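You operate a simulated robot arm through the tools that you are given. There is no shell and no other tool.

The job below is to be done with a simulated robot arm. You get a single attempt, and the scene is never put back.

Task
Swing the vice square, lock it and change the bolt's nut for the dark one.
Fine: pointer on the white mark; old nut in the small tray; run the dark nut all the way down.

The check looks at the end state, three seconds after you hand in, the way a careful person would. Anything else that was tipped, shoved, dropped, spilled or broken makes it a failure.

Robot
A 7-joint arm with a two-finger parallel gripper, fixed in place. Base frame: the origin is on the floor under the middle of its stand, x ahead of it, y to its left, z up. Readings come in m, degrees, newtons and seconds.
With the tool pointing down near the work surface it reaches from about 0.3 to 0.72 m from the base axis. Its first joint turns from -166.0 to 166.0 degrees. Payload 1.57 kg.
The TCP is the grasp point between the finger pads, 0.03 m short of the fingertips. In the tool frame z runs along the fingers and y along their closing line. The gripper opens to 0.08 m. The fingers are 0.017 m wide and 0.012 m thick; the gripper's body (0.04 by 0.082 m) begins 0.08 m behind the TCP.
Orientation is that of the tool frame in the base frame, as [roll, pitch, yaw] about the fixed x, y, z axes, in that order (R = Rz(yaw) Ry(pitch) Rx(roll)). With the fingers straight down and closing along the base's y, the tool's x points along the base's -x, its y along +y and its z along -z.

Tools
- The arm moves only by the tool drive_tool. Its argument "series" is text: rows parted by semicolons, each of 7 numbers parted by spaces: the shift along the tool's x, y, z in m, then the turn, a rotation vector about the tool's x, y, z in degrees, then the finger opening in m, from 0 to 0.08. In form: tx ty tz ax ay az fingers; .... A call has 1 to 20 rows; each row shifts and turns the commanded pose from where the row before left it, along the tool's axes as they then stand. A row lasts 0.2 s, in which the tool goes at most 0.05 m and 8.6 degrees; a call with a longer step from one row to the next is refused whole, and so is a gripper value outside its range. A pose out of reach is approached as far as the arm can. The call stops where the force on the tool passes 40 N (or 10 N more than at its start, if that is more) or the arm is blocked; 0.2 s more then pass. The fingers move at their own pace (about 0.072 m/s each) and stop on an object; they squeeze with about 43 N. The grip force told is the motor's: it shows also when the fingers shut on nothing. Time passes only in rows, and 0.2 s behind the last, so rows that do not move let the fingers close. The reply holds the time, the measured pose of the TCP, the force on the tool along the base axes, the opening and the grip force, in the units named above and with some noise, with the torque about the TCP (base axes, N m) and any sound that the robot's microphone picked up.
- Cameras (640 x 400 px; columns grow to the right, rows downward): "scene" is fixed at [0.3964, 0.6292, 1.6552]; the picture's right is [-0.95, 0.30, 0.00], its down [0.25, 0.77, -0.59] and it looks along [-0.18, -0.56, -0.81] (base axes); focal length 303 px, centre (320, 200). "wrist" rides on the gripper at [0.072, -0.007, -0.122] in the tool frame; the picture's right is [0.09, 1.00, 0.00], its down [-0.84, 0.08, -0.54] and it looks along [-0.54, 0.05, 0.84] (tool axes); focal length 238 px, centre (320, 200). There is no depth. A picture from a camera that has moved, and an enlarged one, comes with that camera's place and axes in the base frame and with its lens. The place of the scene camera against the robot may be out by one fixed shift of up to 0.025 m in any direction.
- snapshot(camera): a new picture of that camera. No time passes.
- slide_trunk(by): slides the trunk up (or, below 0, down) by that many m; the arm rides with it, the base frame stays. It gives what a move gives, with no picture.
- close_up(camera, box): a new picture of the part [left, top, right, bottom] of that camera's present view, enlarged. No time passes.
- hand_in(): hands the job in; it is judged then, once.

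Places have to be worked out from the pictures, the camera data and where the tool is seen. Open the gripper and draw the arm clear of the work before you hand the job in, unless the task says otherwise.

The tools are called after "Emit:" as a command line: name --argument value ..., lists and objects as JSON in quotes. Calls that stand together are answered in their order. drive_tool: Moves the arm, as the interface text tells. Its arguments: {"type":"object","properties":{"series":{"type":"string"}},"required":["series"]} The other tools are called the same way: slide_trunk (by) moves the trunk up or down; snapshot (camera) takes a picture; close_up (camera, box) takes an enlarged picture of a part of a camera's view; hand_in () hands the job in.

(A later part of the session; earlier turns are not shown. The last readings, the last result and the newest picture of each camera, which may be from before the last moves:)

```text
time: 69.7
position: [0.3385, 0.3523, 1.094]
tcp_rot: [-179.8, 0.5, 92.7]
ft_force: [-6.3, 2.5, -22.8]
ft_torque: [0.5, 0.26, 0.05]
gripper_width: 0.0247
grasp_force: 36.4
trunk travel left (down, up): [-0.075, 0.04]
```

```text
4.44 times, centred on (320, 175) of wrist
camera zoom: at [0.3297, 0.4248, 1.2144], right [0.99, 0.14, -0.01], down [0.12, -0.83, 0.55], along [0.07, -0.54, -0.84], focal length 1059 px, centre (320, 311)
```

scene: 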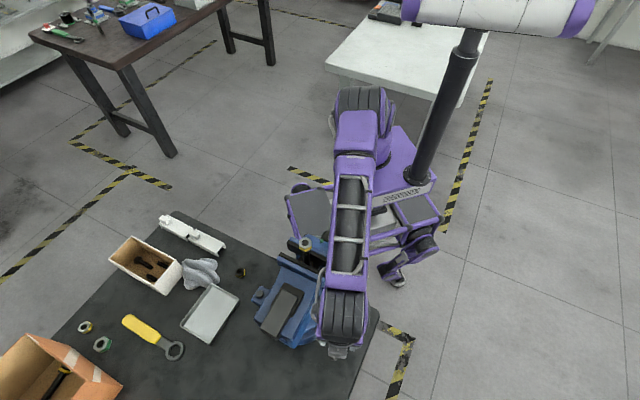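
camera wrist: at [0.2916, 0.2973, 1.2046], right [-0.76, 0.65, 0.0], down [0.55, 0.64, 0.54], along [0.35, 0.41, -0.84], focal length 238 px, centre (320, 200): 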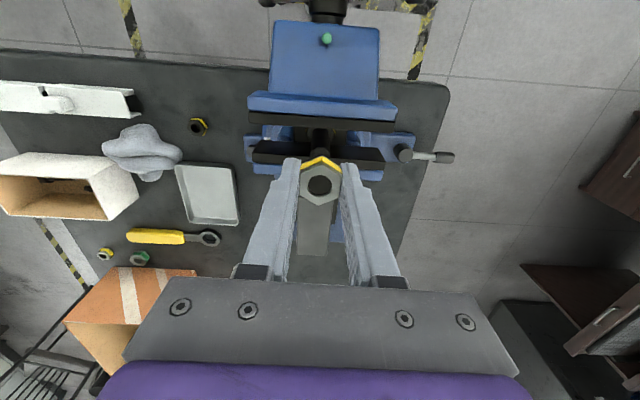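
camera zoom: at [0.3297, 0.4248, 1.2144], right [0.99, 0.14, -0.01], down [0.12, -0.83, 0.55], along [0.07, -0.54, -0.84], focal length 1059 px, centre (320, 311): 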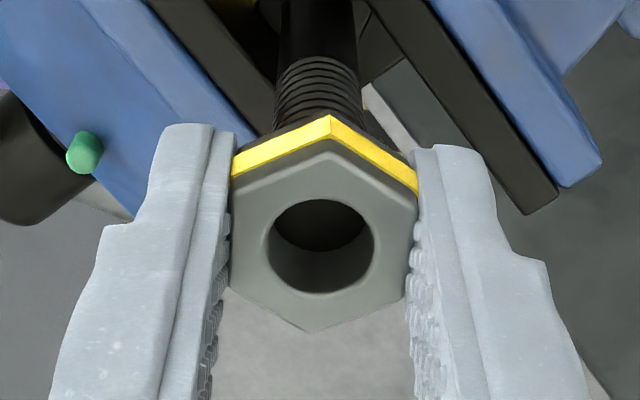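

It still resists a pull (-23 N), so more turning is needed. I'll relieve the pull, open, wind back 172° clockwise, and check the nut stays put.

Emit:
drive_tool --series "0 0 0.002 0 0 0 0; 0 0 0 0 0 0 0.025; 0 0 0 0 0 0 0.05; 0 0 0 0 0 0 0.05; 0 0 0 0 0 8.6 0.05; 0 0 0 0 0 8.6 0.05; 0 0 0 0 0 8.6 0.05; 0 0 0 0 0 8.6 0.05; 0 0 0 0 0 8.6 0.05; 0 0 0 0 0 8.6 0.05; 0 0 0 0 0 8.6 0.05; 0 0 0 0 0 8.6 0.05; 0 0 0 0 0 8.6 0.05; 0 0 0 0 0 8.6 0.05; 0 0 0 0 0 8.6 0.05; 0 0 0 0 0 8.6 0.05; 0 0 0 0 0 8.6 0.05; 0 0 0 0 0 8.2 0.05; 0 0 0 0 0 0 0.05"

Emit:
close_up --camera "wrist" --box '[260, 120, 380, 230]'

Emit:
close_up --camera "scene" --box '[280, 210, 360, 280]'

```text
time: 73.7
position: [0.3376, 0.3516, 1.0938]
tcp_rot: [179.6, 0.1, -27.4]
ft_force: [0.3, 0.1, 0.3]
ft_torque: [0.0, 0.0, -0.02]
gripper_width: 0.0502
grasp_force: 0.0
trunk travel left (down, up): [-0.075, 0.04]
```

```text
3.64 times, centred on (320, 175) of wrist
camera zoom: at [0.4062, 0.3251, 1.2139], right [-0.38, -0.93, 0.0], down [-0.78, 0.32, 0.54], along [-0.5, 0.2, -0.84], focal length 867 px, centre (320, 291)
```

zoom: 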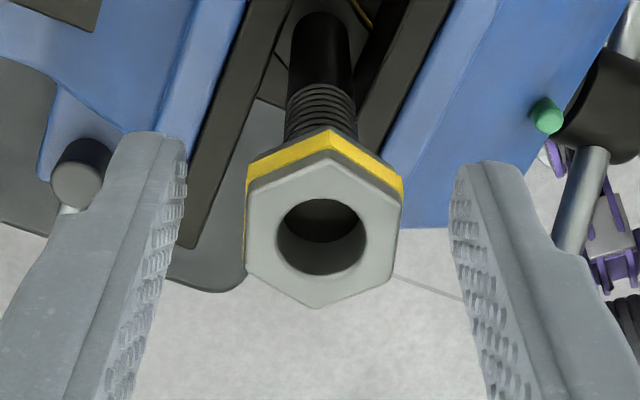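

```text
5.71 times, centred on (320, 245) of scene
camera zoom: at [0.3964, 0.6292, 1.6552], right [-0.95, 0.3, 0.0], down [0.25, 0.77, -0.59], along [-0.18, -0.56, -0.81], focal length 1734 px, centre (320, -57)
```

zoom: 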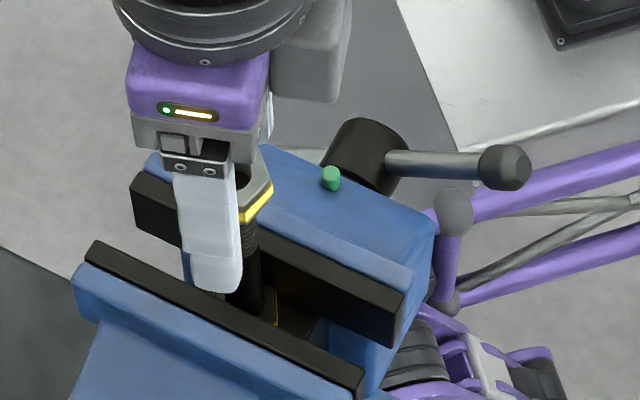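

The nut stayed in place and the flats line up at yaw -27°. I'll regrip and turn another ~100° counter-clockwise with lift.

Emit:
drive_tool --series "0 0 0 0 0 0 0.03; 0 0 0 0 0 0 0; 0 0 0 0 0 0 0; 0 0 0 0 0 0 0; 0 0 -0.0004 0 0 -8.5 0; 0 0 -0.0004 0 0 -8.5 0; 0 0 -0.0004 0 0 -8.5 0; 0 0 -0.0004 0 0 -8.5 0; 0 0 -0.0004 0 0 -8.5 0; 0 0 -0.0004 0 0 -8.5 0; 0 0 0 0 0 0 0"

Emit:
close_up --camera "wrist" --box '[260, 120, 380, 230]'

```text
time: 76.1
position: [0.3369, 0.3501, 1.0961]
tcp_rot: [179.8, 0.2, 23.8]
ft_force: [-0.1, 0.1, -0.7]
ft_torque: [0.01, 0.04, -0.02]
gripper_width: 0.025
grasp_force: 36.8
trunk travel left (down, up): [-0.075, 0.04]
```

```text
3.64 times, centred on (320, 175) of wrist
camera zoom: at [0.4024, 0.387, 1.217], right [0.49, -0.87, 0.0], down [-0.73, -0.41, 0.55], along [-0.48, -0.27, -0.84], focal length 867 px, centre (320, 291)
```

zoom: 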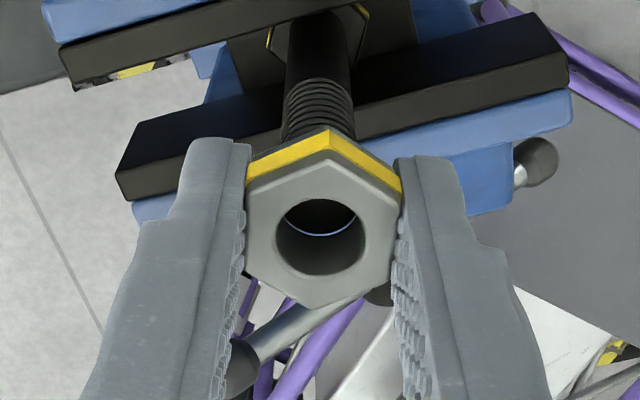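

Forces are now nil and a gap shows between nut and bolt end, so the nut seems free. I'll lift it gently and check.

Emit:
drive_tool --series "0 0 -0.003 0 0 0 0; 0 0 -0.005 0 0 0 0; 0 0 -0.02 0 0 0 0; 0 0 -0.04 0 0 0 0; 0 0 -0.04 0 0 0 0; 0 0 0 0 0 0 0"

Emit:
snapshot --camera "wrist"

Emit:
snapshot --camera "scene"

```text
time: 77.5
position: [0.3385, 0.3518, 1.2039]
tcp_rot: [179.9, 0.2, 23.7]
ft_force: [0.6, 0.3, -0.1]
ft_torque: [0.01, 0.0, 0.02]
gripper_width: 0.0251
grasp_force: 36.5
trunk travel left (down, up): [-0.075, 0.04]
```

```text
taken
camera wrist: at [0.403, 0.3879, 1.3255], right [0.48, -0.87, 0.0], down [-0.73, -0.41, 0.55], along [-0.48, -0.27, -0.84], focal length 238 px, centre (320, 200)
```

wrist: 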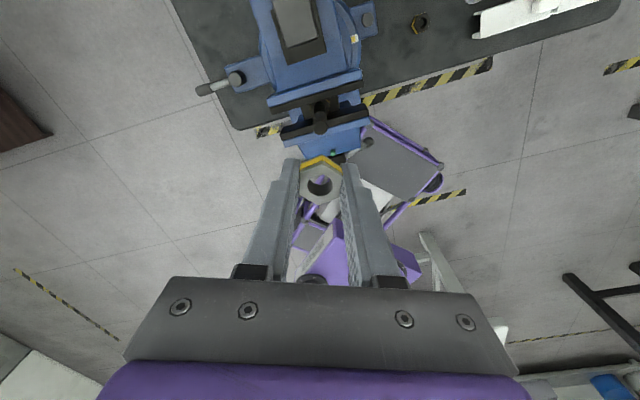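

```text
taken
```

scene: 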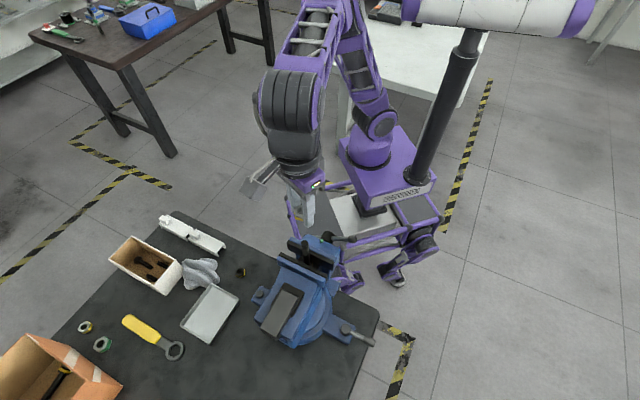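

The nut is off the bolt and held. The small tray's centre comes out near (0.616, 0.345) with bench z≈0.79; I'll first wind the wrist back clockwise at this height so the camera faces outward from the robot side.

Emit:
drive_tool --series "0 0 0 0 0 8.4 0; 0 0 0 0 0 8.4 0; 0 0 0 0 0 8.4 0; 0 0 0 0 0 8.4 0; 0 0 0 0 0 8.4 0; 0 0 0 0 0 8.4 0; 0 0 0 0 0 8.4 0; 0 0 0 0 0 8.4 0; 0 0 0 0 0 8.4 0; 0 0 0 0 0 8.4 0; 0 0 0 0 0 8.4 0; 0 0 0 0 0 8.4 0; 0 0 0 0 0 8.4 0; 0 0 0 0 0 8.4 0; 0 0 0 0 0 8.4 0; 0 0 0 0 0 8.4 0; 0 0 0 0 0 8.4 0; 0 0 0 0 0 8.4 0; 0 0 0 0 0 8.4 0; 0 0 0 0 0 0 0"

Emit:
snapshot --camera "wrist"

```text
time: 81.7
position: [0.3381, 0.3519, 1.2041]
tcp_rot: [-179.9, -0.4, -136.0]
ft_force: [0.4, 0.4, -0.4]
ft_torque: [0.02, 0.01, -0.06]
gripper_width: 0.0248
grasp_force: 36.9
trunk travel left (down, up): [-0.075, 0.04]
```

```text
taken
camera wrist: at [0.2927, 0.2972, 1.3257], right [-0.76, 0.65, 0.0], down [0.55, 0.64, 0.54], along [0.35, 0.41, -0.84], focal length 238 px, centre (320, 200)
```

wrist: 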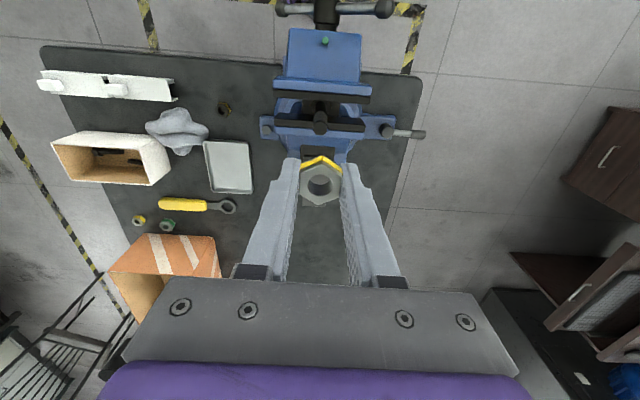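

From here the tray centre is confirmed at about (0.617, 0.341) and the dark nut at (0.516, 0.248). I'll carry the old nut over the near part of the tray (0.588, 0.332).

Emit:
drive_tool --series "-0.0277 -0.0313 0 0 0 0 0; -0.0277 -0.0313 0 0 0 0 0; -0.0277 -0.0313 0 0 0 0 0; -0.0277 -0.0313 0 0 0 0 0; -0.0277 -0.0313 0 0 0 0 0; -0.0277 -0.0313 0 0 0 0 0; 0 0 0.045 0 0 0 0; 0 0 0.045 0 0 0 0; 0 0 0.045 0 0 0 0; 0 0 0.045 0 0 0 0; 0 0 0.045 0 0 0 0; 0 0 0 0 0 0 0"

Emit:
snapshot --camera "wrist"

Emit:
close_up --camera "scene" --box '[150, 230, 300, 360]'

```text
time: 84.3
position: [0.551, 0.3157, 0.961]
tcp_rot: [179.9, -0.3, -135.9]
ft_force: [-0.2, 1.3, -1.6]
ft_torque: [0.02, 0.0, 0.01]
gripper_width: 0.0252
grasp_force: 36.7
out of reach, approached as far as the arm can: row 5, 6
trunk travel left (down, up): [-0.075, 0.04]
```

```text
taken
camera wrist: at [0.505, 0.2601, 1.0834], right [-0.76, 0.65, 0.0], down [0.55, 0.64, 0.54], along [0.35, 0.41, -0.84], focal length 238 px, centre (320, 200)
```

wrist: 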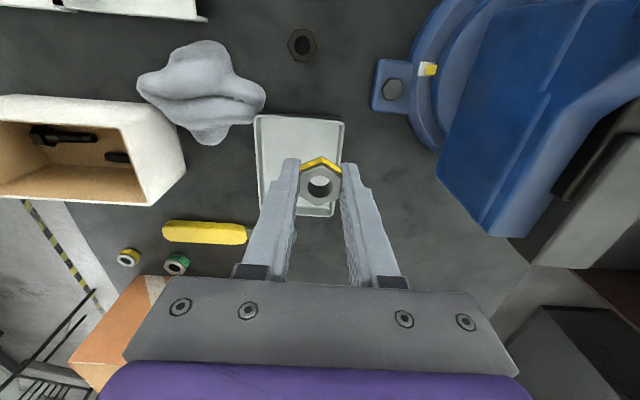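

```text
3.08 times, centred on (225, 295) of scene
camera zoom: at [0.3964, 0.6292, 1.6552], right [-0.95, 0.3, 0.0], down [0.25, 0.77, -0.59], along [-0.18, -0.56, -0.81], focal length 933 px, centre (612, -92)
```

zoom: 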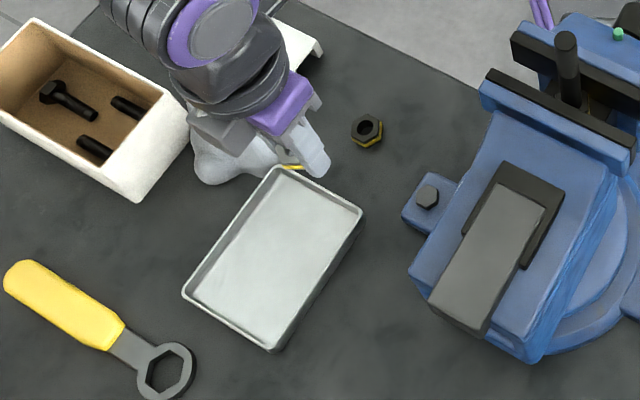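

At the greater height the arm couldn't reach; now lower, I'm at (0.551, 0.316). I'll move the remaining 4 cm over the tray while descending somewhat.

Emit:
drive_tool --series "-0.0126 -0.0047 0.02 0 0 0 0; -0.0126 -0.0047 0.02 0 0 0 0; -0.0126 -0.0047 0.02 0 0 0 0; 0 0 0 0 0 0 0"

Emit:
snapshot --camera "wrist"

Emit:
close_up --camera "scene" --box '[150, 230, 300, 360]'

```text
time: 85.3
position: [0.5887, 0.3307, 0.9026]
tcp_rot: [-179.9, -0.4, -135.9]
ft_force: [-0.6, 0.1, -0.1]
ft_torque: [0.0, 0.0, 0.0]
gripper_width: 0.0252
grasp_force: 36.7
trunk travel left (down, up): [-0.075, 0.04]
```

```text
taken
camera wrist: at [0.5417, 0.2766, 1.0234], right [-0.76, 0.65, 0.0], down [0.55, 0.64, 0.54], along [0.35, 0.41, -0.84], focal length 238 px, centre (320, 200)
```

wrist: 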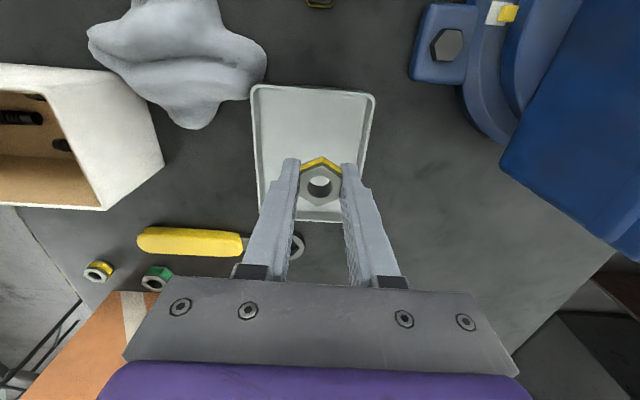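

```text
3.08 times, centred on (225, 295) of scene
camera zoom: at [0.3964, 0.6292, 1.6552], right [-0.95, 0.3, 0.0], down [0.25, 0.77, -0.59], along [-0.18, -0.56, -0.81], focal length 933 px, centre (612, -92)
```

zoom: 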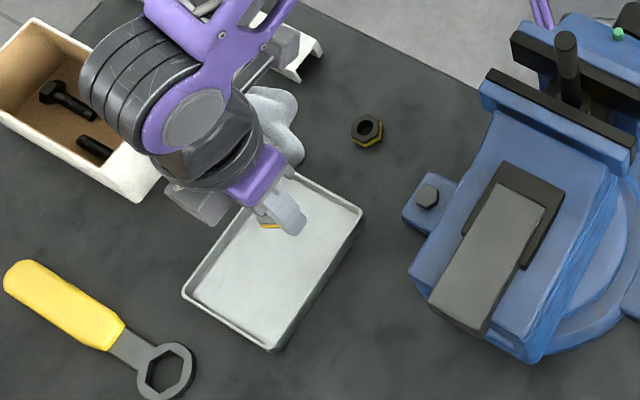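

I'm over the near half of the tray, slightly toward one wall; I'll centre it, lower until the fingertips almost touch the tray floor, and see.

Emit:
drive_tool --series "-0.003 -0.012 0.02 0 0 0 0; 0 0 0.025 0 0 0 0; 0 0 0.018 0 0 0 0; 0 0 0.003 0 0 0 0; 0 0 0.003 0 0 0 0; 0 0 0.002 0 0 0 0; 0 0 0 0 0 0 0"

Emit:
snapshot --camera "wrist"

Emit:
close_up --camera "scene" --box '[180, 260, 260, 340]'

```text
time: 86.9
position: [0.5974, 0.3246, 0.8345]
tcp_rot: [-179.9, -0.1, -135.9]
ft_force: [-4.1, -0.4, 13.1]
ft_torque: [0.06, 0.14, 0.04]
gripper_width: 0.025
grasp_force: 36.8
trunk travel left (down, up): [-0.075, 0.04]
```

```text
taken
camera wrist: at [0.5519, 0.2692, 0.9553], right [-0.76, 0.65, 0.0], down [0.55, 0.64, 0.54], along [0.35, 0.41, -0.84], focal length 238 px, centre (320, 200)
```

wrist: 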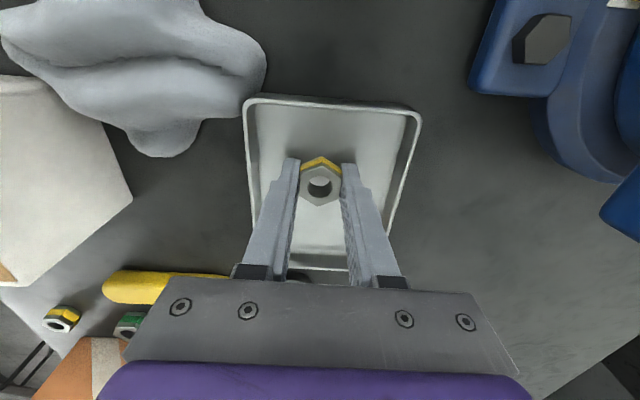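

```text
5.00 times, centred on (220, 300) of scene
camera zoom: at [0.3964, 0.6292, 1.6552], right [-0.95, 0.3, 0.0], down [0.25, 0.77, -0.59], along [-0.18, -0.56, -0.81], focal length 1517 px, centre (820, -300)
```

zoom: 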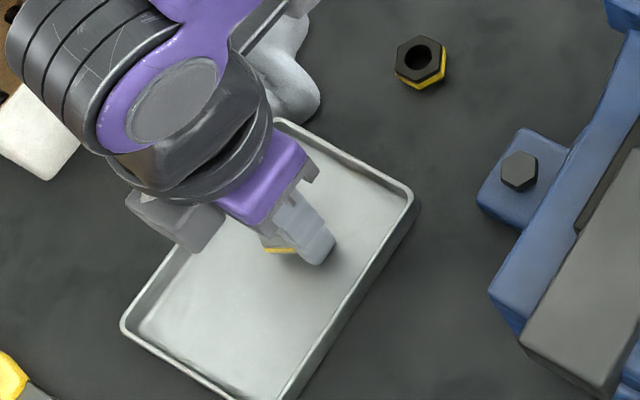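

The fingertips touch the tray floor at z≈0.804 (13 N). I'll relieve the contact slightly and open the fingers a little to let the nut down.

Emit:
drive_tool --series "0 0 -0.002 0 0 0 0; 0 0 0 0 0 0 0.026; 0 0 0 0 0 0 0.03; 0 0 0 0 0 0 0.036; 0 0 0 0 0 0 0.044; 0 0 0 0 0 0 0.044"

Emit:
snapshot --camera "wrist"

```text
time: 88.3
position: [0.5982, 0.3228, 0.8334]
tcp_rot: [-179.9, -0.2, -135.9]
ft_force: [3.1, -3.5, 10.1]
ft_torque: [0.03, -0.02, -0.06]
gripper_width: 0.0406
grasp_force: 0.1
trunk travel left (down, up): [-0.075, 0.04]
```

```text
taken
camera wrist: at [0.5521, 0.2686, 0.9556], right [-0.76, 0.65, 0.0], down [0.55, 0.64, 0.54], along [0.35, 0.41, -0.84], focal length 238 px, centre (320, 200)
```

wrist: 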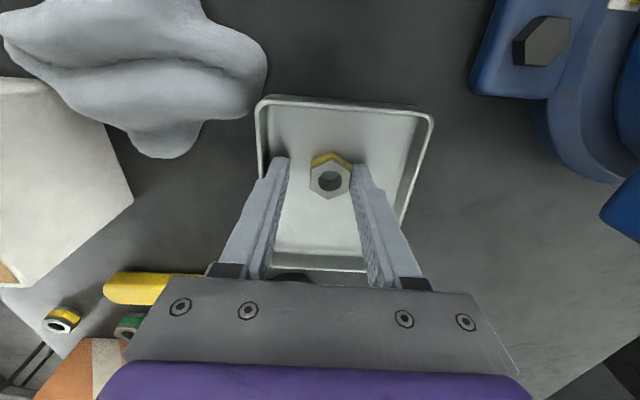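

The nut is down in the tray, but the tray slid a few millimetres to image-right while the fingers dragged on its floor. I'll lift straight up and compare the tray's position with before.

Emit:
drive_tool --series "0 0 -0.003 0 0 0 0.041; 0 0 -0.01 0 0 0 0.041; 0 0 -0.03 0 0 0 0.044; 0 0 -0.0265 0 0 0 0.05; 0 0 0 0 0 0 0.05"

Emit:
snapshot --camera "wrist"

Emit:
snapshot --camera "scene"

Emit:
close_up --camera "scene" --box '[160, 270, 260, 360]'

```text
time: 89.5
position: [0.5987, 0.3247, 0.904]
tcp_rot: [180.0, -0.2, -135.9]
ft_force: [-0.5, 0.0, -0.4]
ft_torque: [0.02, 0.02, 0.01]
gripper_width: 0.0499
grasp_force: 0.1
trunk travel left (down, up): [-0.075, 0.04]
```

```text
taken
camera wrist: at [0.5529, 0.2698, 1.0263], right [-0.76, 0.65, 0.0], down [0.55, 0.64, 0.54], along [0.35, 0.41, -0.84], focal length 238 px, centre (320, 200)
```

wrist: 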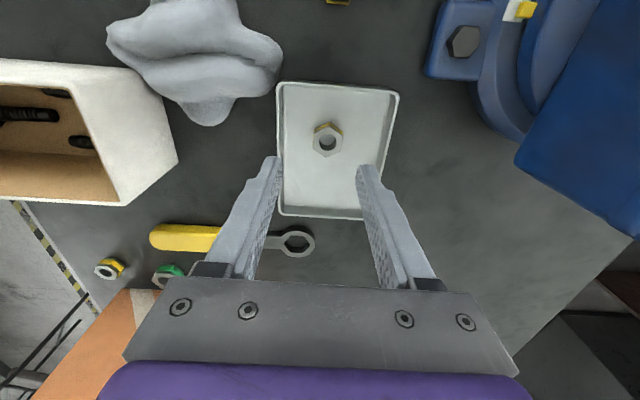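

```text
taken
```

scene: 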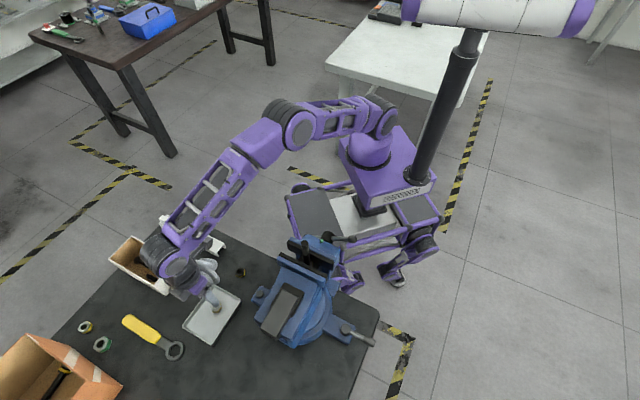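

```text
4.44 times, centred on (210, 315) of scene
camera zoom: at [0.3964, 0.6292, 1.6552], right [-0.95, 0.3, 0.0], down [0.25, 0.77, -0.59], along [-0.18, -0.56, -0.81], focal length 1348 px, centre (809, -311)
```

zoom: 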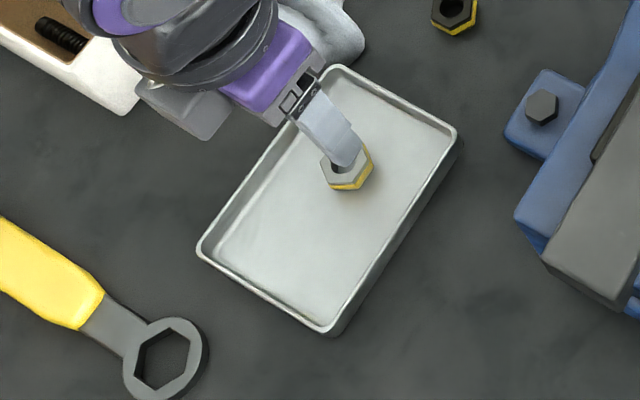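

The old nut lies flat in the tray. The tray itself was dragged about 7 mm toward (-0.54, +0.84); I'll nudge it back from outside its long wall with closed fingers held just above the bench.

Emit:
drive_tool --series "0 0 -0.02 0 0 0 0.03; -0.0068 0.0301 0 0 0 0 0; -0.0068 0.0301 0 0 0 0 0; -0.0068 0.0301 0 0 0 0 0; 0 0 0.03 0 0 0 0; 0 0 0.03 0 0 0 0; 0 0 0 0 0 0 0"

Emit:
snapshot --camera "wrist"

Emit:
close_up --camera "scene" --box '[160, 250, 290, 360]'

```text
time: 91.1
position: [0.5533, 0.4022, 0.8621]
tcp_rot: [180.0, -0.3, -135.9]
ft_force: [0.8, -0.5, 0.0]
ft_torque: [0.02, 0.0, 0.01]
gripper_width: 0.0001
grasp_force: 21.3
trunk travel left (down, up): [-0.075, 0.04]
```

```text
taken
camera wrist: at [0.5066, 0.3478, 0.984], right [-0.76, 0.65, 0.0], down [0.55, 0.64, 0.54], along [0.35, 0.41, -0.84], focal length 238 px, centre (320, 200)
```

wrist: 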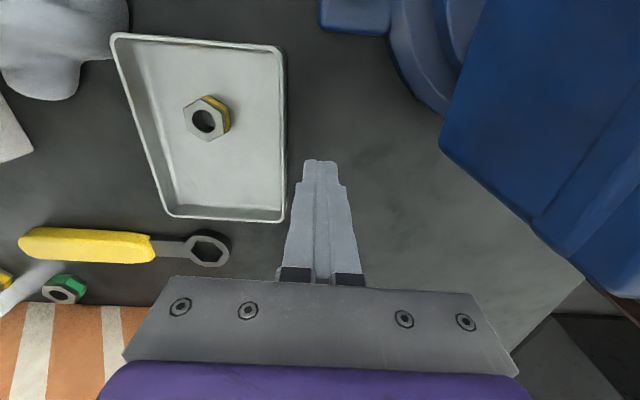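

```text
3.64 times, centred on (225, 305) of scene
camera zoom: at [0.3964, 0.6292, 1.6552], right [-0.95, 0.3, 0.0], down [0.25, 0.77, -0.59], along [-0.18, -0.56, -0.81], focal length 1103 px, centre (666, -182)
```

zoom: 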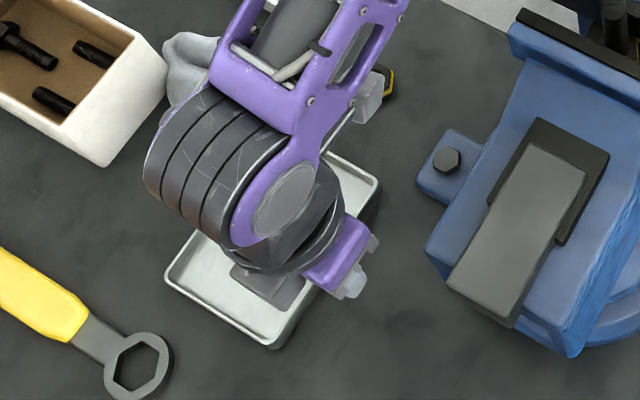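

The fingers stand about 15 mm outside the tray's long wall at mid-length. I'll lower the tips to about 0.808 and push it back in small steps.

Emit:
drive_tool --series "0 0 0.012 0 0 0 0; 0 0 0.011 0 0 0 0; 0 -0.006 0 0 0 0 0; 0 -0.006 0 0 0 0 0; 0 -0.002 0 0 0 0 0; 0 -0.002 0 0 0 0 0; 0 0 0 0 0 0 0"

Emit:
snapshot --camera "wrist"

Emit:
close_up --camera "scene" --box '[160, 270, 260, 360]'

```text
time: 92.7
position: [0.5612, 0.3914, 0.8403]
tcp_rot: [180.0, -0.4, -135.9]
ft_force: [-0.7, -1.1, -0.8]
ft_torque: [0.0, -0.01, 0.0]
gripper_width: 0.0
grasp_force: 20.9
trunk travel left (down, up): [-0.075, 0.04]
```

```text
taken
camera wrist: at [0.5153, 0.3368, 0.9616], right [-0.76, 0.65, 0.0], down [0.55, 0.64, 0.54], along [0.35, 0.41, -0.84], focal length 238 px, centre (320, 200)
```

wrist: 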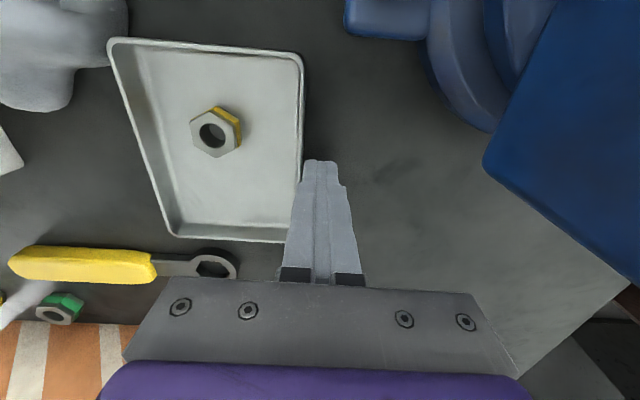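

```text
4.44 times, centred on (210, 315) of scene
camera zoom: at [0.3964, 0.6292, 1.6552], right [-0.95, 0.3, 0.0], down [0.25, 0.77, -0.59], along [-0.18, -0.56, -0.81], focal length 1348 px, centre (809, -311)
```

zoom: 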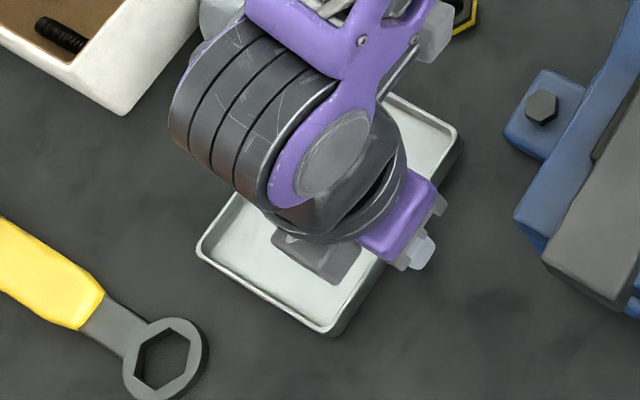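

Not touching yet, by eye about 2 mm to go. I'll push 9 mm in small steps.

Emit:
drive_tool --series "0 -0.002 0 0 0 0 0; 0 -0.002 0 0 0 0 0; 0 -0.002 0 0 0 0 0; 0 -0.002 0 0 0 0 0; 0 -0.001 0 0 0 0 0; 0 0 0 0 0 0 0"

Emit:
close_up --camera "scene" --box '[160, 270, 260, 360]'

Emit:
snapshot --camera "wrist"

```text
time: 94.1
position: [0.5683, 0.3844, 0.8404]
tcp_rot: [180.0, -0.3, -135.9]
ft_force: [-0.4, 0.1, 0.3]
ft_torque: [0.01, 0.01, -0.01]
gripper_width: 0.0002
grasp_force: 21.2
trunk travel left (down, up): [-0.075, 0.04]
```

```text
4.44 times, centred on (210, 315) of scene
camera zoom: at [0.3964, 0.6292, 1.6552], right [-0.95, 0.3, 0.0], down [0.25, 0.77, -0.59], along [-0.18, -0.56, -0.81], focal length 1348 px, centre (809, -311)
```

zoom: 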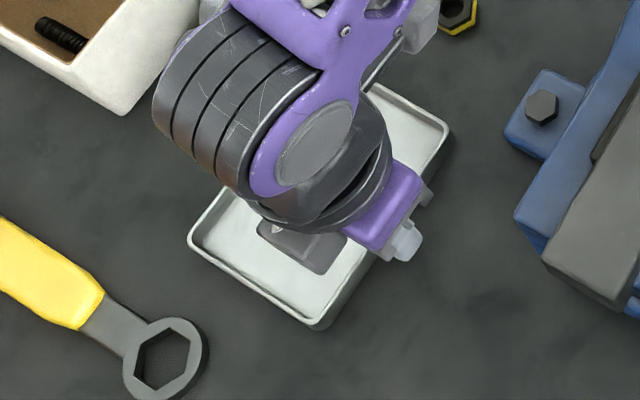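

```text
taken
camera wrist: at [0.5217, 0.3298, 0.9618], right [-0.76, 0.65, 0.0], down [0.55, 0.64, 0.54], along [0.35, 0.41, -0.84], focal length 238 px, centre (320, 200)
```

wrist: 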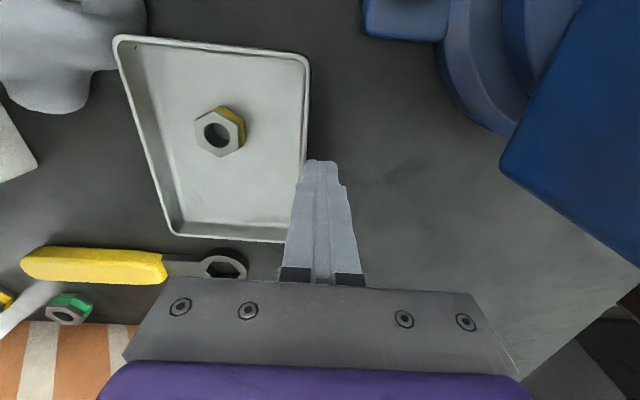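

The tray is back at its original place to within about a millimetre. I'll back away, rise, and go over the dark nut with open fingers.

Emit:
drive_tool --series "0 0.01 0 0 0 0 0; 0 0.01 0 0 0 0 0; 0 0 -0.045 0 0 0 0; 0 0 -0.045 0 0 0 0.02; 0 0 -0.045 0 0 0 0.04; 0.0331 -0.0205 0 0 0 0 0.06; 0.0331 -0.0205 0 0 0 0 0.06; 0.0331 -0.0205 0 0 0 0 0.06; 0.0331 -0.0205 0 0 0 0 0.06; 0 0 0 0 0 0 0.06"

Emit:
snapshot --camera "wrist"

Emit:
close_up --camera "scene" --box '[160, 250, 290, 360]'

```text
time: 96.3
position: [0.5149, 0.2489, 0.9779]
tcp_rot: [-180.0, -0.3, -135.9]
ft_force: [-0.2, -0.7, 0.0]
ft_torque: [0.0, 0.01, 0.0]
gripper_width: 0.0599
grasp_force: 0.0
trunk travel left (down, up): [-0.075, 0.04]
```

```text
taken
camera wrist: at [0.4697, 0.1949, 1.0991], right [-0.76, 0.65, 0.0], down [0.55, 0.64, 0.54], along [0.35, 0.41, -0.84], focal length 238 px, centre (320, 200)
```

wrist: 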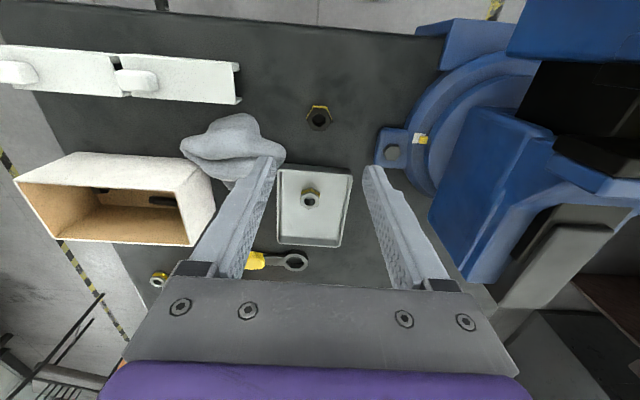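

```text
3.64 times, centred on (225, 305) of scene
camera zoom: at [0.3964, 0.6292, 1.6552], right [-0.95, 0.3, 0.0], down [0.25, 0.77, -0.59], along [-0.18, -0.56, -0.81], focal length 1103 px, centre (666, -182)
```

zoom: 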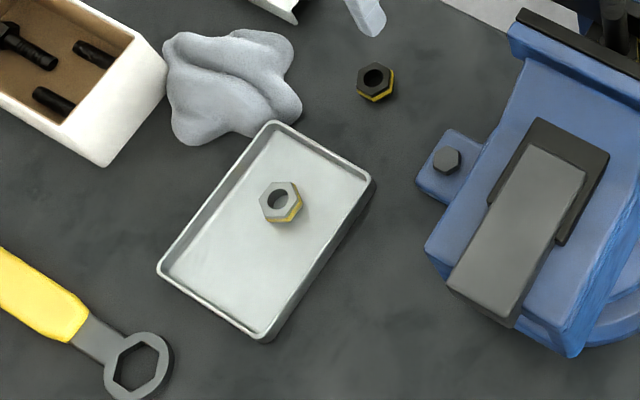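

The old nut lies in the tray. The dark nut is in view; I'll zoom on it to get its centre and flats.

Emit:
close_up --camera "wrist" --box '[290, 95, 346, 137]'

```text
9.52 times, centred on (318, 116) of wrist
camera zoom: at [0.4697, 0.1949, 1.0991], right [-0.76, 0.65, 0.0], down [0.55, 0.64, 0.54], along [0.35, 0.41, -0.84], focal length 2270 px, centre (339, 1000)
```

zoom: 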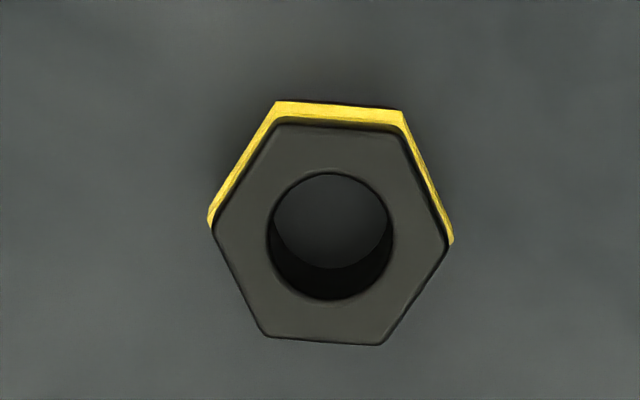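

The dark nut is centred at (0.5168, 0.2483), flat normals at 45°+60°k. I'll turn to yaw -165° to align with its flats, open to 46 mm, and descend to just above the bench.

Emit:
drive_tool --series "-0.001 -0.0017 0 0 0 7.3 0.046; 0 0 0 0 0 7.3 0.046; 0 0 0 0 0 7.3 0.046; 0 0 0 0 0 7.2 0.046; 0 0 0.035 0 0 0 0.046; 0 0 0.035 0 0 0 0.046; 0 0 0.035 0 0 0 0.046; 0 0 0.028 0 0 0 0.046; 0 0 0 0 0 0 0.046"

Emit:
snapshot --camera "wrist"

```text
time: 98.3
position: [0.5161, 0.2484, 0.8415]
tcp_rot: [-179.9, -0.2, -164.9]
ft_force: [0.7, 0.6, -0.4]
ft_torque: [0.01, -0.02, -0.02]
gripper_width: 0.046
grasp_force: 0.0
trunk travel left (down, up): [-0.075, 0.04]
```

```text
taken
camera wrist: at [0.4492, 0.224, 0.9628], right [-0.35, 0.94, 0.0], down [0.79, 0.29, 0.54], along [0.51, 0.18, -0.84], focal length 238 px, centre (320, 200)
```

wrist: 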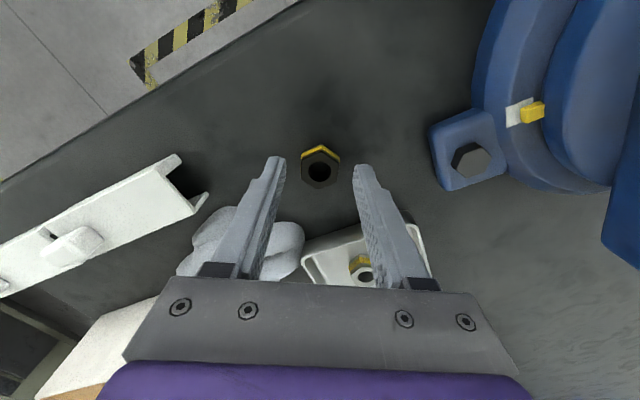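

The nut is centred between the fingers. I'll lower in small steps until the tips just feel the bench.

Emit:
drive_tool --series "0 0 0.003 0 0 0 0.046; 0 0 0.002 0 0 0 0.046; 0 0 0.0015 0 0 0 0.046; 0 0 0 0 0 0 0.046"

```text
time: 99.3
position: [0.5175, 0.2471, 0.8364]
tcp_rot: [-179.9, -0.2, -165.0]
ft_force: [-0.2, 0.6, 0.3]
ft_torque: [-0.05, 0.0, -0.01]
gripper_width: 0.046
grasp_force: 0.0
trunk travel left (down, up): [-0.075, 0.04]
```

No contact yet at tip height 0.806; I'll continue down in 1.5 mm steps.

Emit:
drive_tool --series "0 0 0.0015 0 0 0 0.046; 0 0 0.0015 0 0 0 0.046; 0 0 0 0 0 0 0.046"

```text
time: 100.1
position: [0.5176, 0.2466, 0.8331]
tcp_rot: [-179.8, -0.2, -165.0]
ft_force: [-0.4, -0.5, 0.8]
ft_torque: [0.04, -0.03, -0.01]
gripper_width: 0.0461
grasp_force: 0.0
trunk travel left (down, up): [-0.075, 0.04]
```

Emit:
drive_tool --series "0 0 0.0015 0 0 0 0.046; 0 0 0.0015 0 0 0 0.046; 0 0 0 0 0 0 0.046"

Emit:
close_up --camera "wrist" --box '[260, 130, 380, 230]'

```text
time: 100.9
position: [0.5189, 0.2478, 0.8302]
tcp_rot: [-179.9, -0.2, -165.0]
ft_force: [0.1, 0.3, 1.0]
ft_torque: [0.0, 0.0, -0.02]
gripper_width: 0.046
grasp_force: 0.0
trunk travel left (down, up): [-0.075, 0.04]
```

```text
4.00 times, centred on (320, 180) of wrist
camera zoom: at [0.4511, 0.2232, 0.952], right [-0.35, 0.94, 0.0], down [0.79, 0.29, 0.54], along [0.51, 0.18, -0.84], focal length 953 px, centre (320, 280)
```

zoom: 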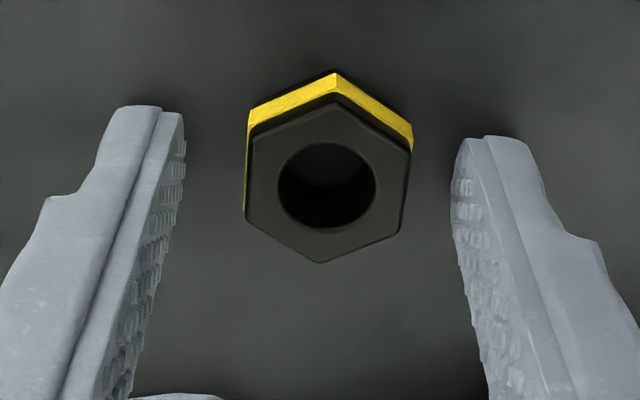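

Still no contact at tip height 0.800. I'll centre on the nut (2 mm) and go one more step down.

Emit:
drive_tool --series "0.0018 0.0008 0.001 0 0 0 0.046; 0 0 0.001 0 0 0 0.046; 0 0 0 0 0 0 0.046"

```text
time: 101.7
position: [0.516, 0.2479, 0.831]
tcp_rot: [-179.9, -0.1, -165.1]
ft_force: [2.3, -1.7, 10.0]
ft_torque: [0.26, -0.05, -0.05]
gripper_width: 0.0447
grasp_force: 0.1
trunk travel left (down, up): [-0.075, 0.04]
```

The tips now touch the bench (10 N), so the bench top is at about 0.800. I'll rise 2.5 mm and close on the nut.

Emit:
drive_tool --series "0 0 -0.0025 0 0 0 0.046; 0 0 0 0 0 0 0.046; 0 0 0 0 0 0 0.036; 0 0 0 0 0 0 0.026; 0 0 0 0 0 0 0; 0 0 0 0 0 0 0; 0 0 0 0 0 0 0"

Emit:
close_up --camera "wrist" --box '[260, 130, 380, 230]'

```text
time: 103.3
position: [0.5164, 0.2483, 0.8309]
tcp_rot: [-179.8, -0.2, -165.0]
ft_force: [0.1, 0.2, -0.1]
ft_torque: [0.0, 0.01, 0.03]
gripper_width: 0.0253
grasp_force: 36.8
trunk travel left (down, up): [-0.075, 0.04]
```

```text
4.00 times, centred on (320, 180) of wrist
camera zoom: at [0.4489, 0.2238, 0.9525], right [-0.35, 0.94, 0.0], down [0.79, 0.29, 0.54], along [0.51, 0.18, -0.84], focal length 953 px, centre (320, 280)
```

zoom: 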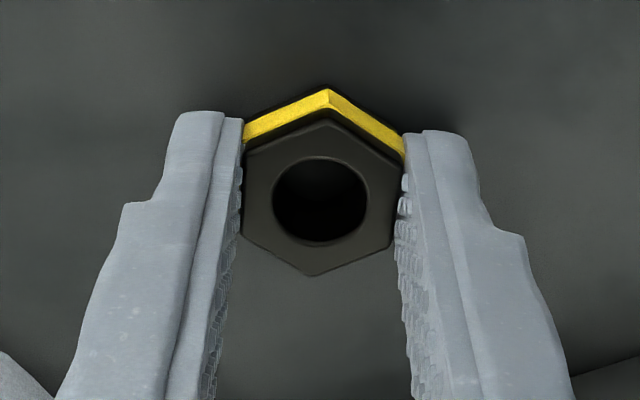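

The dark nut is gripped at 25.3 mm. I'll lift it straight up and check it's held.

Emit:
drive_tool --series "0 0 -0.01 0 0 0 0; 0 0 -0.04 0 0 0 0; 0 0 -0.045 0 0 0 0; 0 0 -0.045 0 0 0 0; 0 0 -0.045 0 0 0 0; 0 0 -0.045 0 0 0 0; 0 0 -0.045 0 0 0 0; 0 0 -0.025 0 0 0 0; 0 0 0 0 0 0 0"

Emit:
snapshot --camera "wrist"

```text
time: 105.3
position: [0.5165, 0.2485, 1.1331]
tcp_rot: [-179.7, -0.2, -165.0]
ft_force: [1.0, -0.3, -0.7]
ft_torque: [-0.01, 0.03, -0.01]
gripper_width: 0.0252
grasp_force: 37.0
trunk travel left (down, up): [-0.075, 0.04]
```

```text
taken
camera wrist: at [0.4503, 0.2242, 1.2529], right [-0.35, 0.94, 0.0], down [0.79, 0.29, 0.54], along [0.51, 0.18, -0.84], focal length 238 px, centre (320, 200)
```

wrist: 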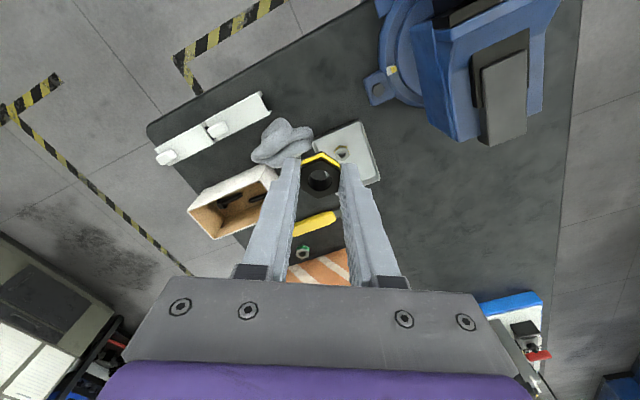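

The nut is held. I'll raise a bit, move over the bolt at (0.338, 0.352), and start winding counter-clockwise for a long clockwise stroke.

Emit:
drive_tool --series "0 0 -0.02 0 0 0 0; 0.0291 0.0292 0 0 0 0 0; 0.0291 0.0292 0 0 0 0 0; 0.0291 0.0292 0 0 0 0 0; 0.0291 0.0292 0 0 0 0 0; 0.0291 0.0292 0 0 0 0 0; 0 0 0 0 0 -8.5 0; 0 0 0 0 0 -8.5 0; 0 0 0 0 0 -8.5 0; 0 0 0 0 0 -8.5 0; 0 0 0 0 0 -8.5 0; 0 0 0 0 0 -8.5 0; 0 0 0 0 0 -8.5 0; 0 0 0 0 0 -8.5 0; 0 0 0 0 0 -8.5 0; 0 0 0 0 0 -8.5 0; 0 0 0 0 0 -8.5 0; 0 0 0 0 0 -8.5 0; 0 0 0 0 0 0 0"

Emit:
snapshot --camera "wrist"

Emit:
close_up --camera "wrist" --box '[260, 110, 380, 220]'

```text
time: 109.3
position: [0.3375, 0.3524, 1.1509]
tcp_rot: [179.8, -0.1, -62.9]
ft_force: [0.9, 0.9, -0.3]
ft_torque: [0.0, 0.01, 0.0]
gripper_width: 0.0254
grasp_force: 36.5
trunk travel left (down, up): [-0.075, 0.04]
```

```text
taken
camera wrist: at [0.3782, 0.292, 1.2725], right [-0.84, -0.54, 0.0], down [-0.45, 0.71, 0.54], along [-0.29, 0.45, -0.84], focal length 238 px, centre (320, 200)
```

wrist: 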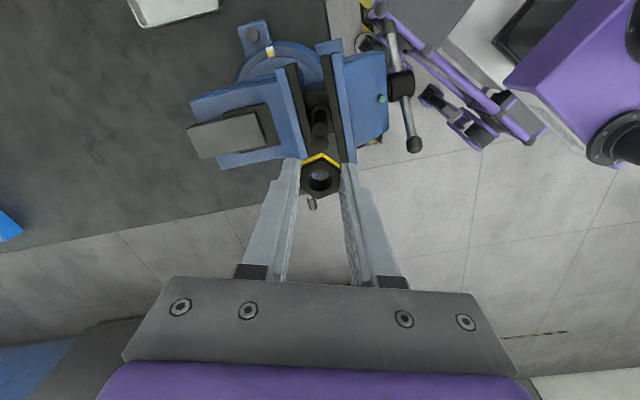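

```text
3.64 times, centred on (320, 165) of wrist
camera zoom: at [0.3782, 0.292, 1.2725], right [-0.84, -0.54, 0.0], down [-0.45, 0.71, 0.54], along [-0.29, 0.45, -0.84], focal length 867 px, centre (320, 327)
```

zoom: 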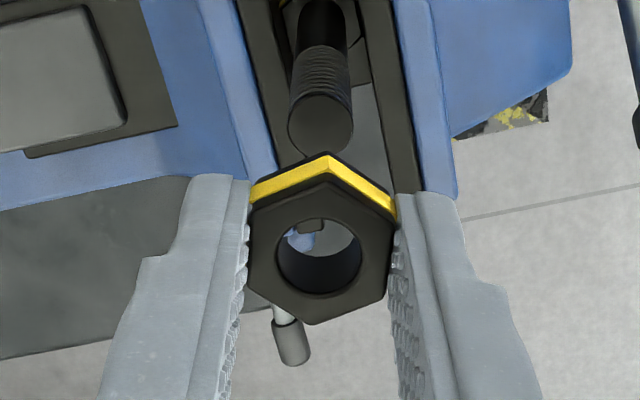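

The dark nut is held over the bolt, offset by a few millimetres perhaps. I'll finish winding to yaw ≈ 82° and come down so the nut is about 8 mm above the bolt's end, to align there with less parallax.

Emit:
drive_tool --series "0 0 0 0 0 -8.5 0; 0 0 0 0 0 -8.5 0; 0 0 0 0 0 -8.5 0; 0 0 0 0 0 -8.5 0; 0 0 0 0 0 -8.5 0; 0 0 0 0 0 -8.5 0; 0 0 0 0 0 -8.5 0; 0 0 0 0 0 -8.5 0; 0 0 0 0 0 -8.5 0; 0 0 0 0 0 -8.5 0; 0 0 0 0 0 -8.5 0; 0 0 0 0 0 -8.5 0; 0 0 0 0 0 -8.5 0; 0 0 0 0 0 -8.5 0; 0 0 0 0 0 -8.5 0; 0 0 0 0 0 -8.5 0; 0 0 0 0 0 -8.5 0; 0 0 0.02 0 0 0 0; 0 0 0.016 0 0 0 0; 0 0 0 0 0 0 0"

Emit:
close_up --camera "wrist" --box '[270, 120, 370, 210]'

Emit:
close_up --camera "scene" --box '[285, 220, 345, 270]'

```text
time: 113.5
position: [0.3382, 0.3508, 1.1155]
tcp_rot: [-179.8, 0.3, 81.5]
ft_force: [0.2, 0.7, -1.0]
ft_torque: [0.04, -0.01, -0.01]
gripper_width: 0.0253
grasp_force: 37.0
trunk travel left (down, up): [-0.075, 0.04]
```

```text
4.44 times, centred on (320, 165) of wrist
camera zoom: at [0.3431, 0.424, 1.2363], right [1.0, -0.06, 0.0], down [-0.05, -0.84, 0.55], along [-0.03, -0.54, -0.84], focal length 1059 px, centre (320, 356)
```

zoom: 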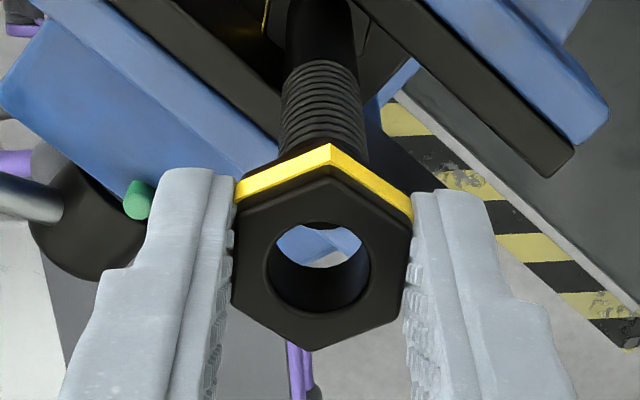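

```text
8.00 times, centred on (315, 245) of scene
camera zoom: at [0.3964, 0.6292, 1.6552], right [-0.95, 0.3, 0.0], down [0.25, 0.77, -0.59], along [-0.18, -0.56, -0.81], focal length 2427 px, centre (360, -160)
```

zoom: 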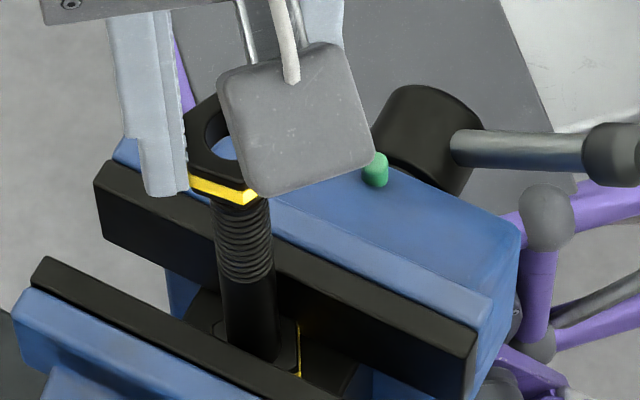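

Through the hole I see no bolt end, which implies the nut must shift a few millimetres toward the camera side (tool +x). I'll rise 3 cm to see nut and bolt end in one picture and measure the offset.

Emit:
drive_tool --series "0 0 -0.03 0 0 0 0; 0 0 0 0 0 0 0; 0 0 0 0 0 0 0"

Emit:
close_up --camera "wrist" --box '[280, 115, 360, 195]'

Emit:
close_up --camera "scene" --box '[285, 210, 345, 260]'

```text
time: 114.3
position: [0.338, 0.3531, 1.1454]
tcp_rot: [-179.9, 0.2, 81.4]
ft_force: [-0.8, -0.2, -0.3]
ft_torque: [0.02, -0.04, -0.03]
gripper_width: 0.0252
grasp_force: 36.8
trunk travel left (down, up): [-0.075, 0.04]
```

```text
5.00 times, centred on (320, 155) of wrist
camera zoom: at [0.3436, 0.4254, 1.2666], right [1.0, -0.06, 0.0], down [-0.05, -0.84, 0.55], along [-0.03, -0.54, -0.84], focal length 1192 px, centre (320, 425)
```

zoom: 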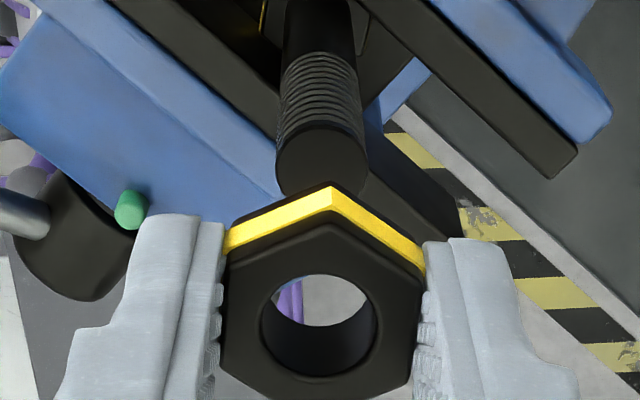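

```text
8.00 times, centred on (315, 235) of scene
camera zoom: at [0.3964, 0.6292, 1.6552], right [-0.95, 0.3, 0.0], down [0.25, 0.77, -0.59], along [-0.18, -0.56, -0.81], focal length 2427 px, centre (360, -80)
```

zoom: 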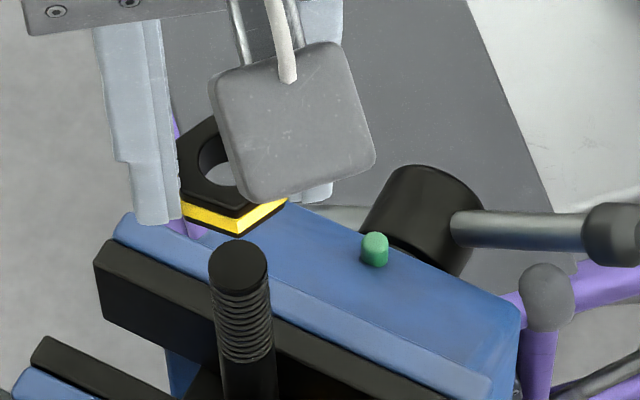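

Measured in one picture, the bolt axis is about 3.5 mm toward tool +x from the nut's hole. I'll shift by that and come down again to 8 mm above the bolt end to verify through the hole.

Emit:
drive_tool --series "0.0035 0 0 0 0 0 0; 0 0 0.015 0 0 0 0; 0 0 0.017 0 0 0 0; 0 0 0 0 0 0 0; 0 0 0 0 0 0 0"

Emit:
close_up --camera "wrist" --box '[280, 125, 360, 205]'

Emit:
close_up --camera "scene" --box '[285, 210, 345, 260]'

```text
time: 115.5
position: [0.3385, 0.3562, 1.1133]
tcp_rot: [-180.0, 0.3, 81.5]
ft_force: [0.5, 0.2, -0.8]
ft_torque: [-0.02, -0.02, 0.01]
gripper_width: 0.0251
grasp_force: 36.3
trunk travel left (down, up): [-0.075, 0.04]
```

```text
5.00 times, centred on (320, 165) of wrist
camera zoom: at [0.3443, 0.4296, 1.2342], right [1.0, -0.06, 0.0], down [-0.05, -0.84, 0.55], along [-0.03, -0.54, -0.84], focal length 1192 px, centre (320, 375)
```

zoom: 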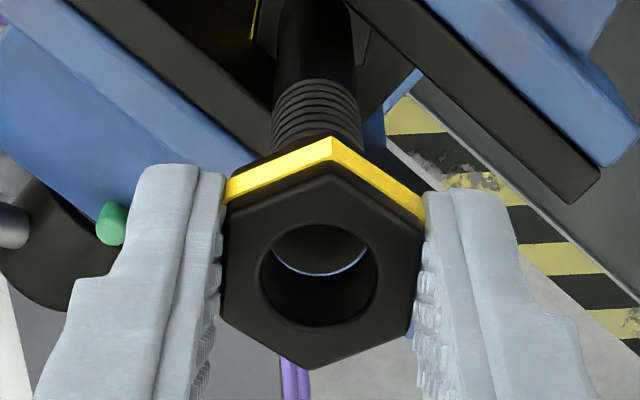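

```text
8.00 times, centred on (315, 235) of scene
camera zoom: at [0.3964, 0.6292, 1.6552], right [-0.95, 0.3, 0.0], down [0.25, 0.77, -0.59], along [-0.18, -0.56, -0.81], focal length 2427 px, centre (360, -80)
```

zoom: 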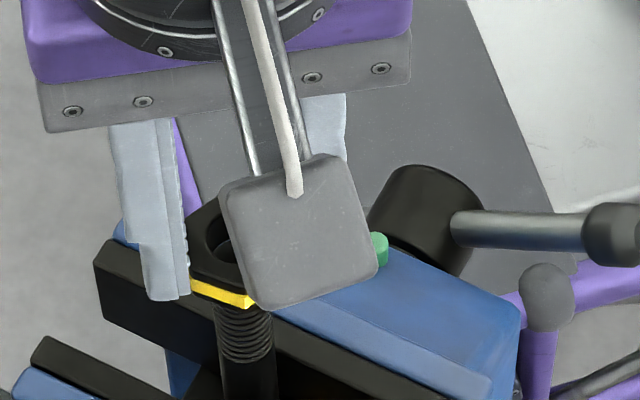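

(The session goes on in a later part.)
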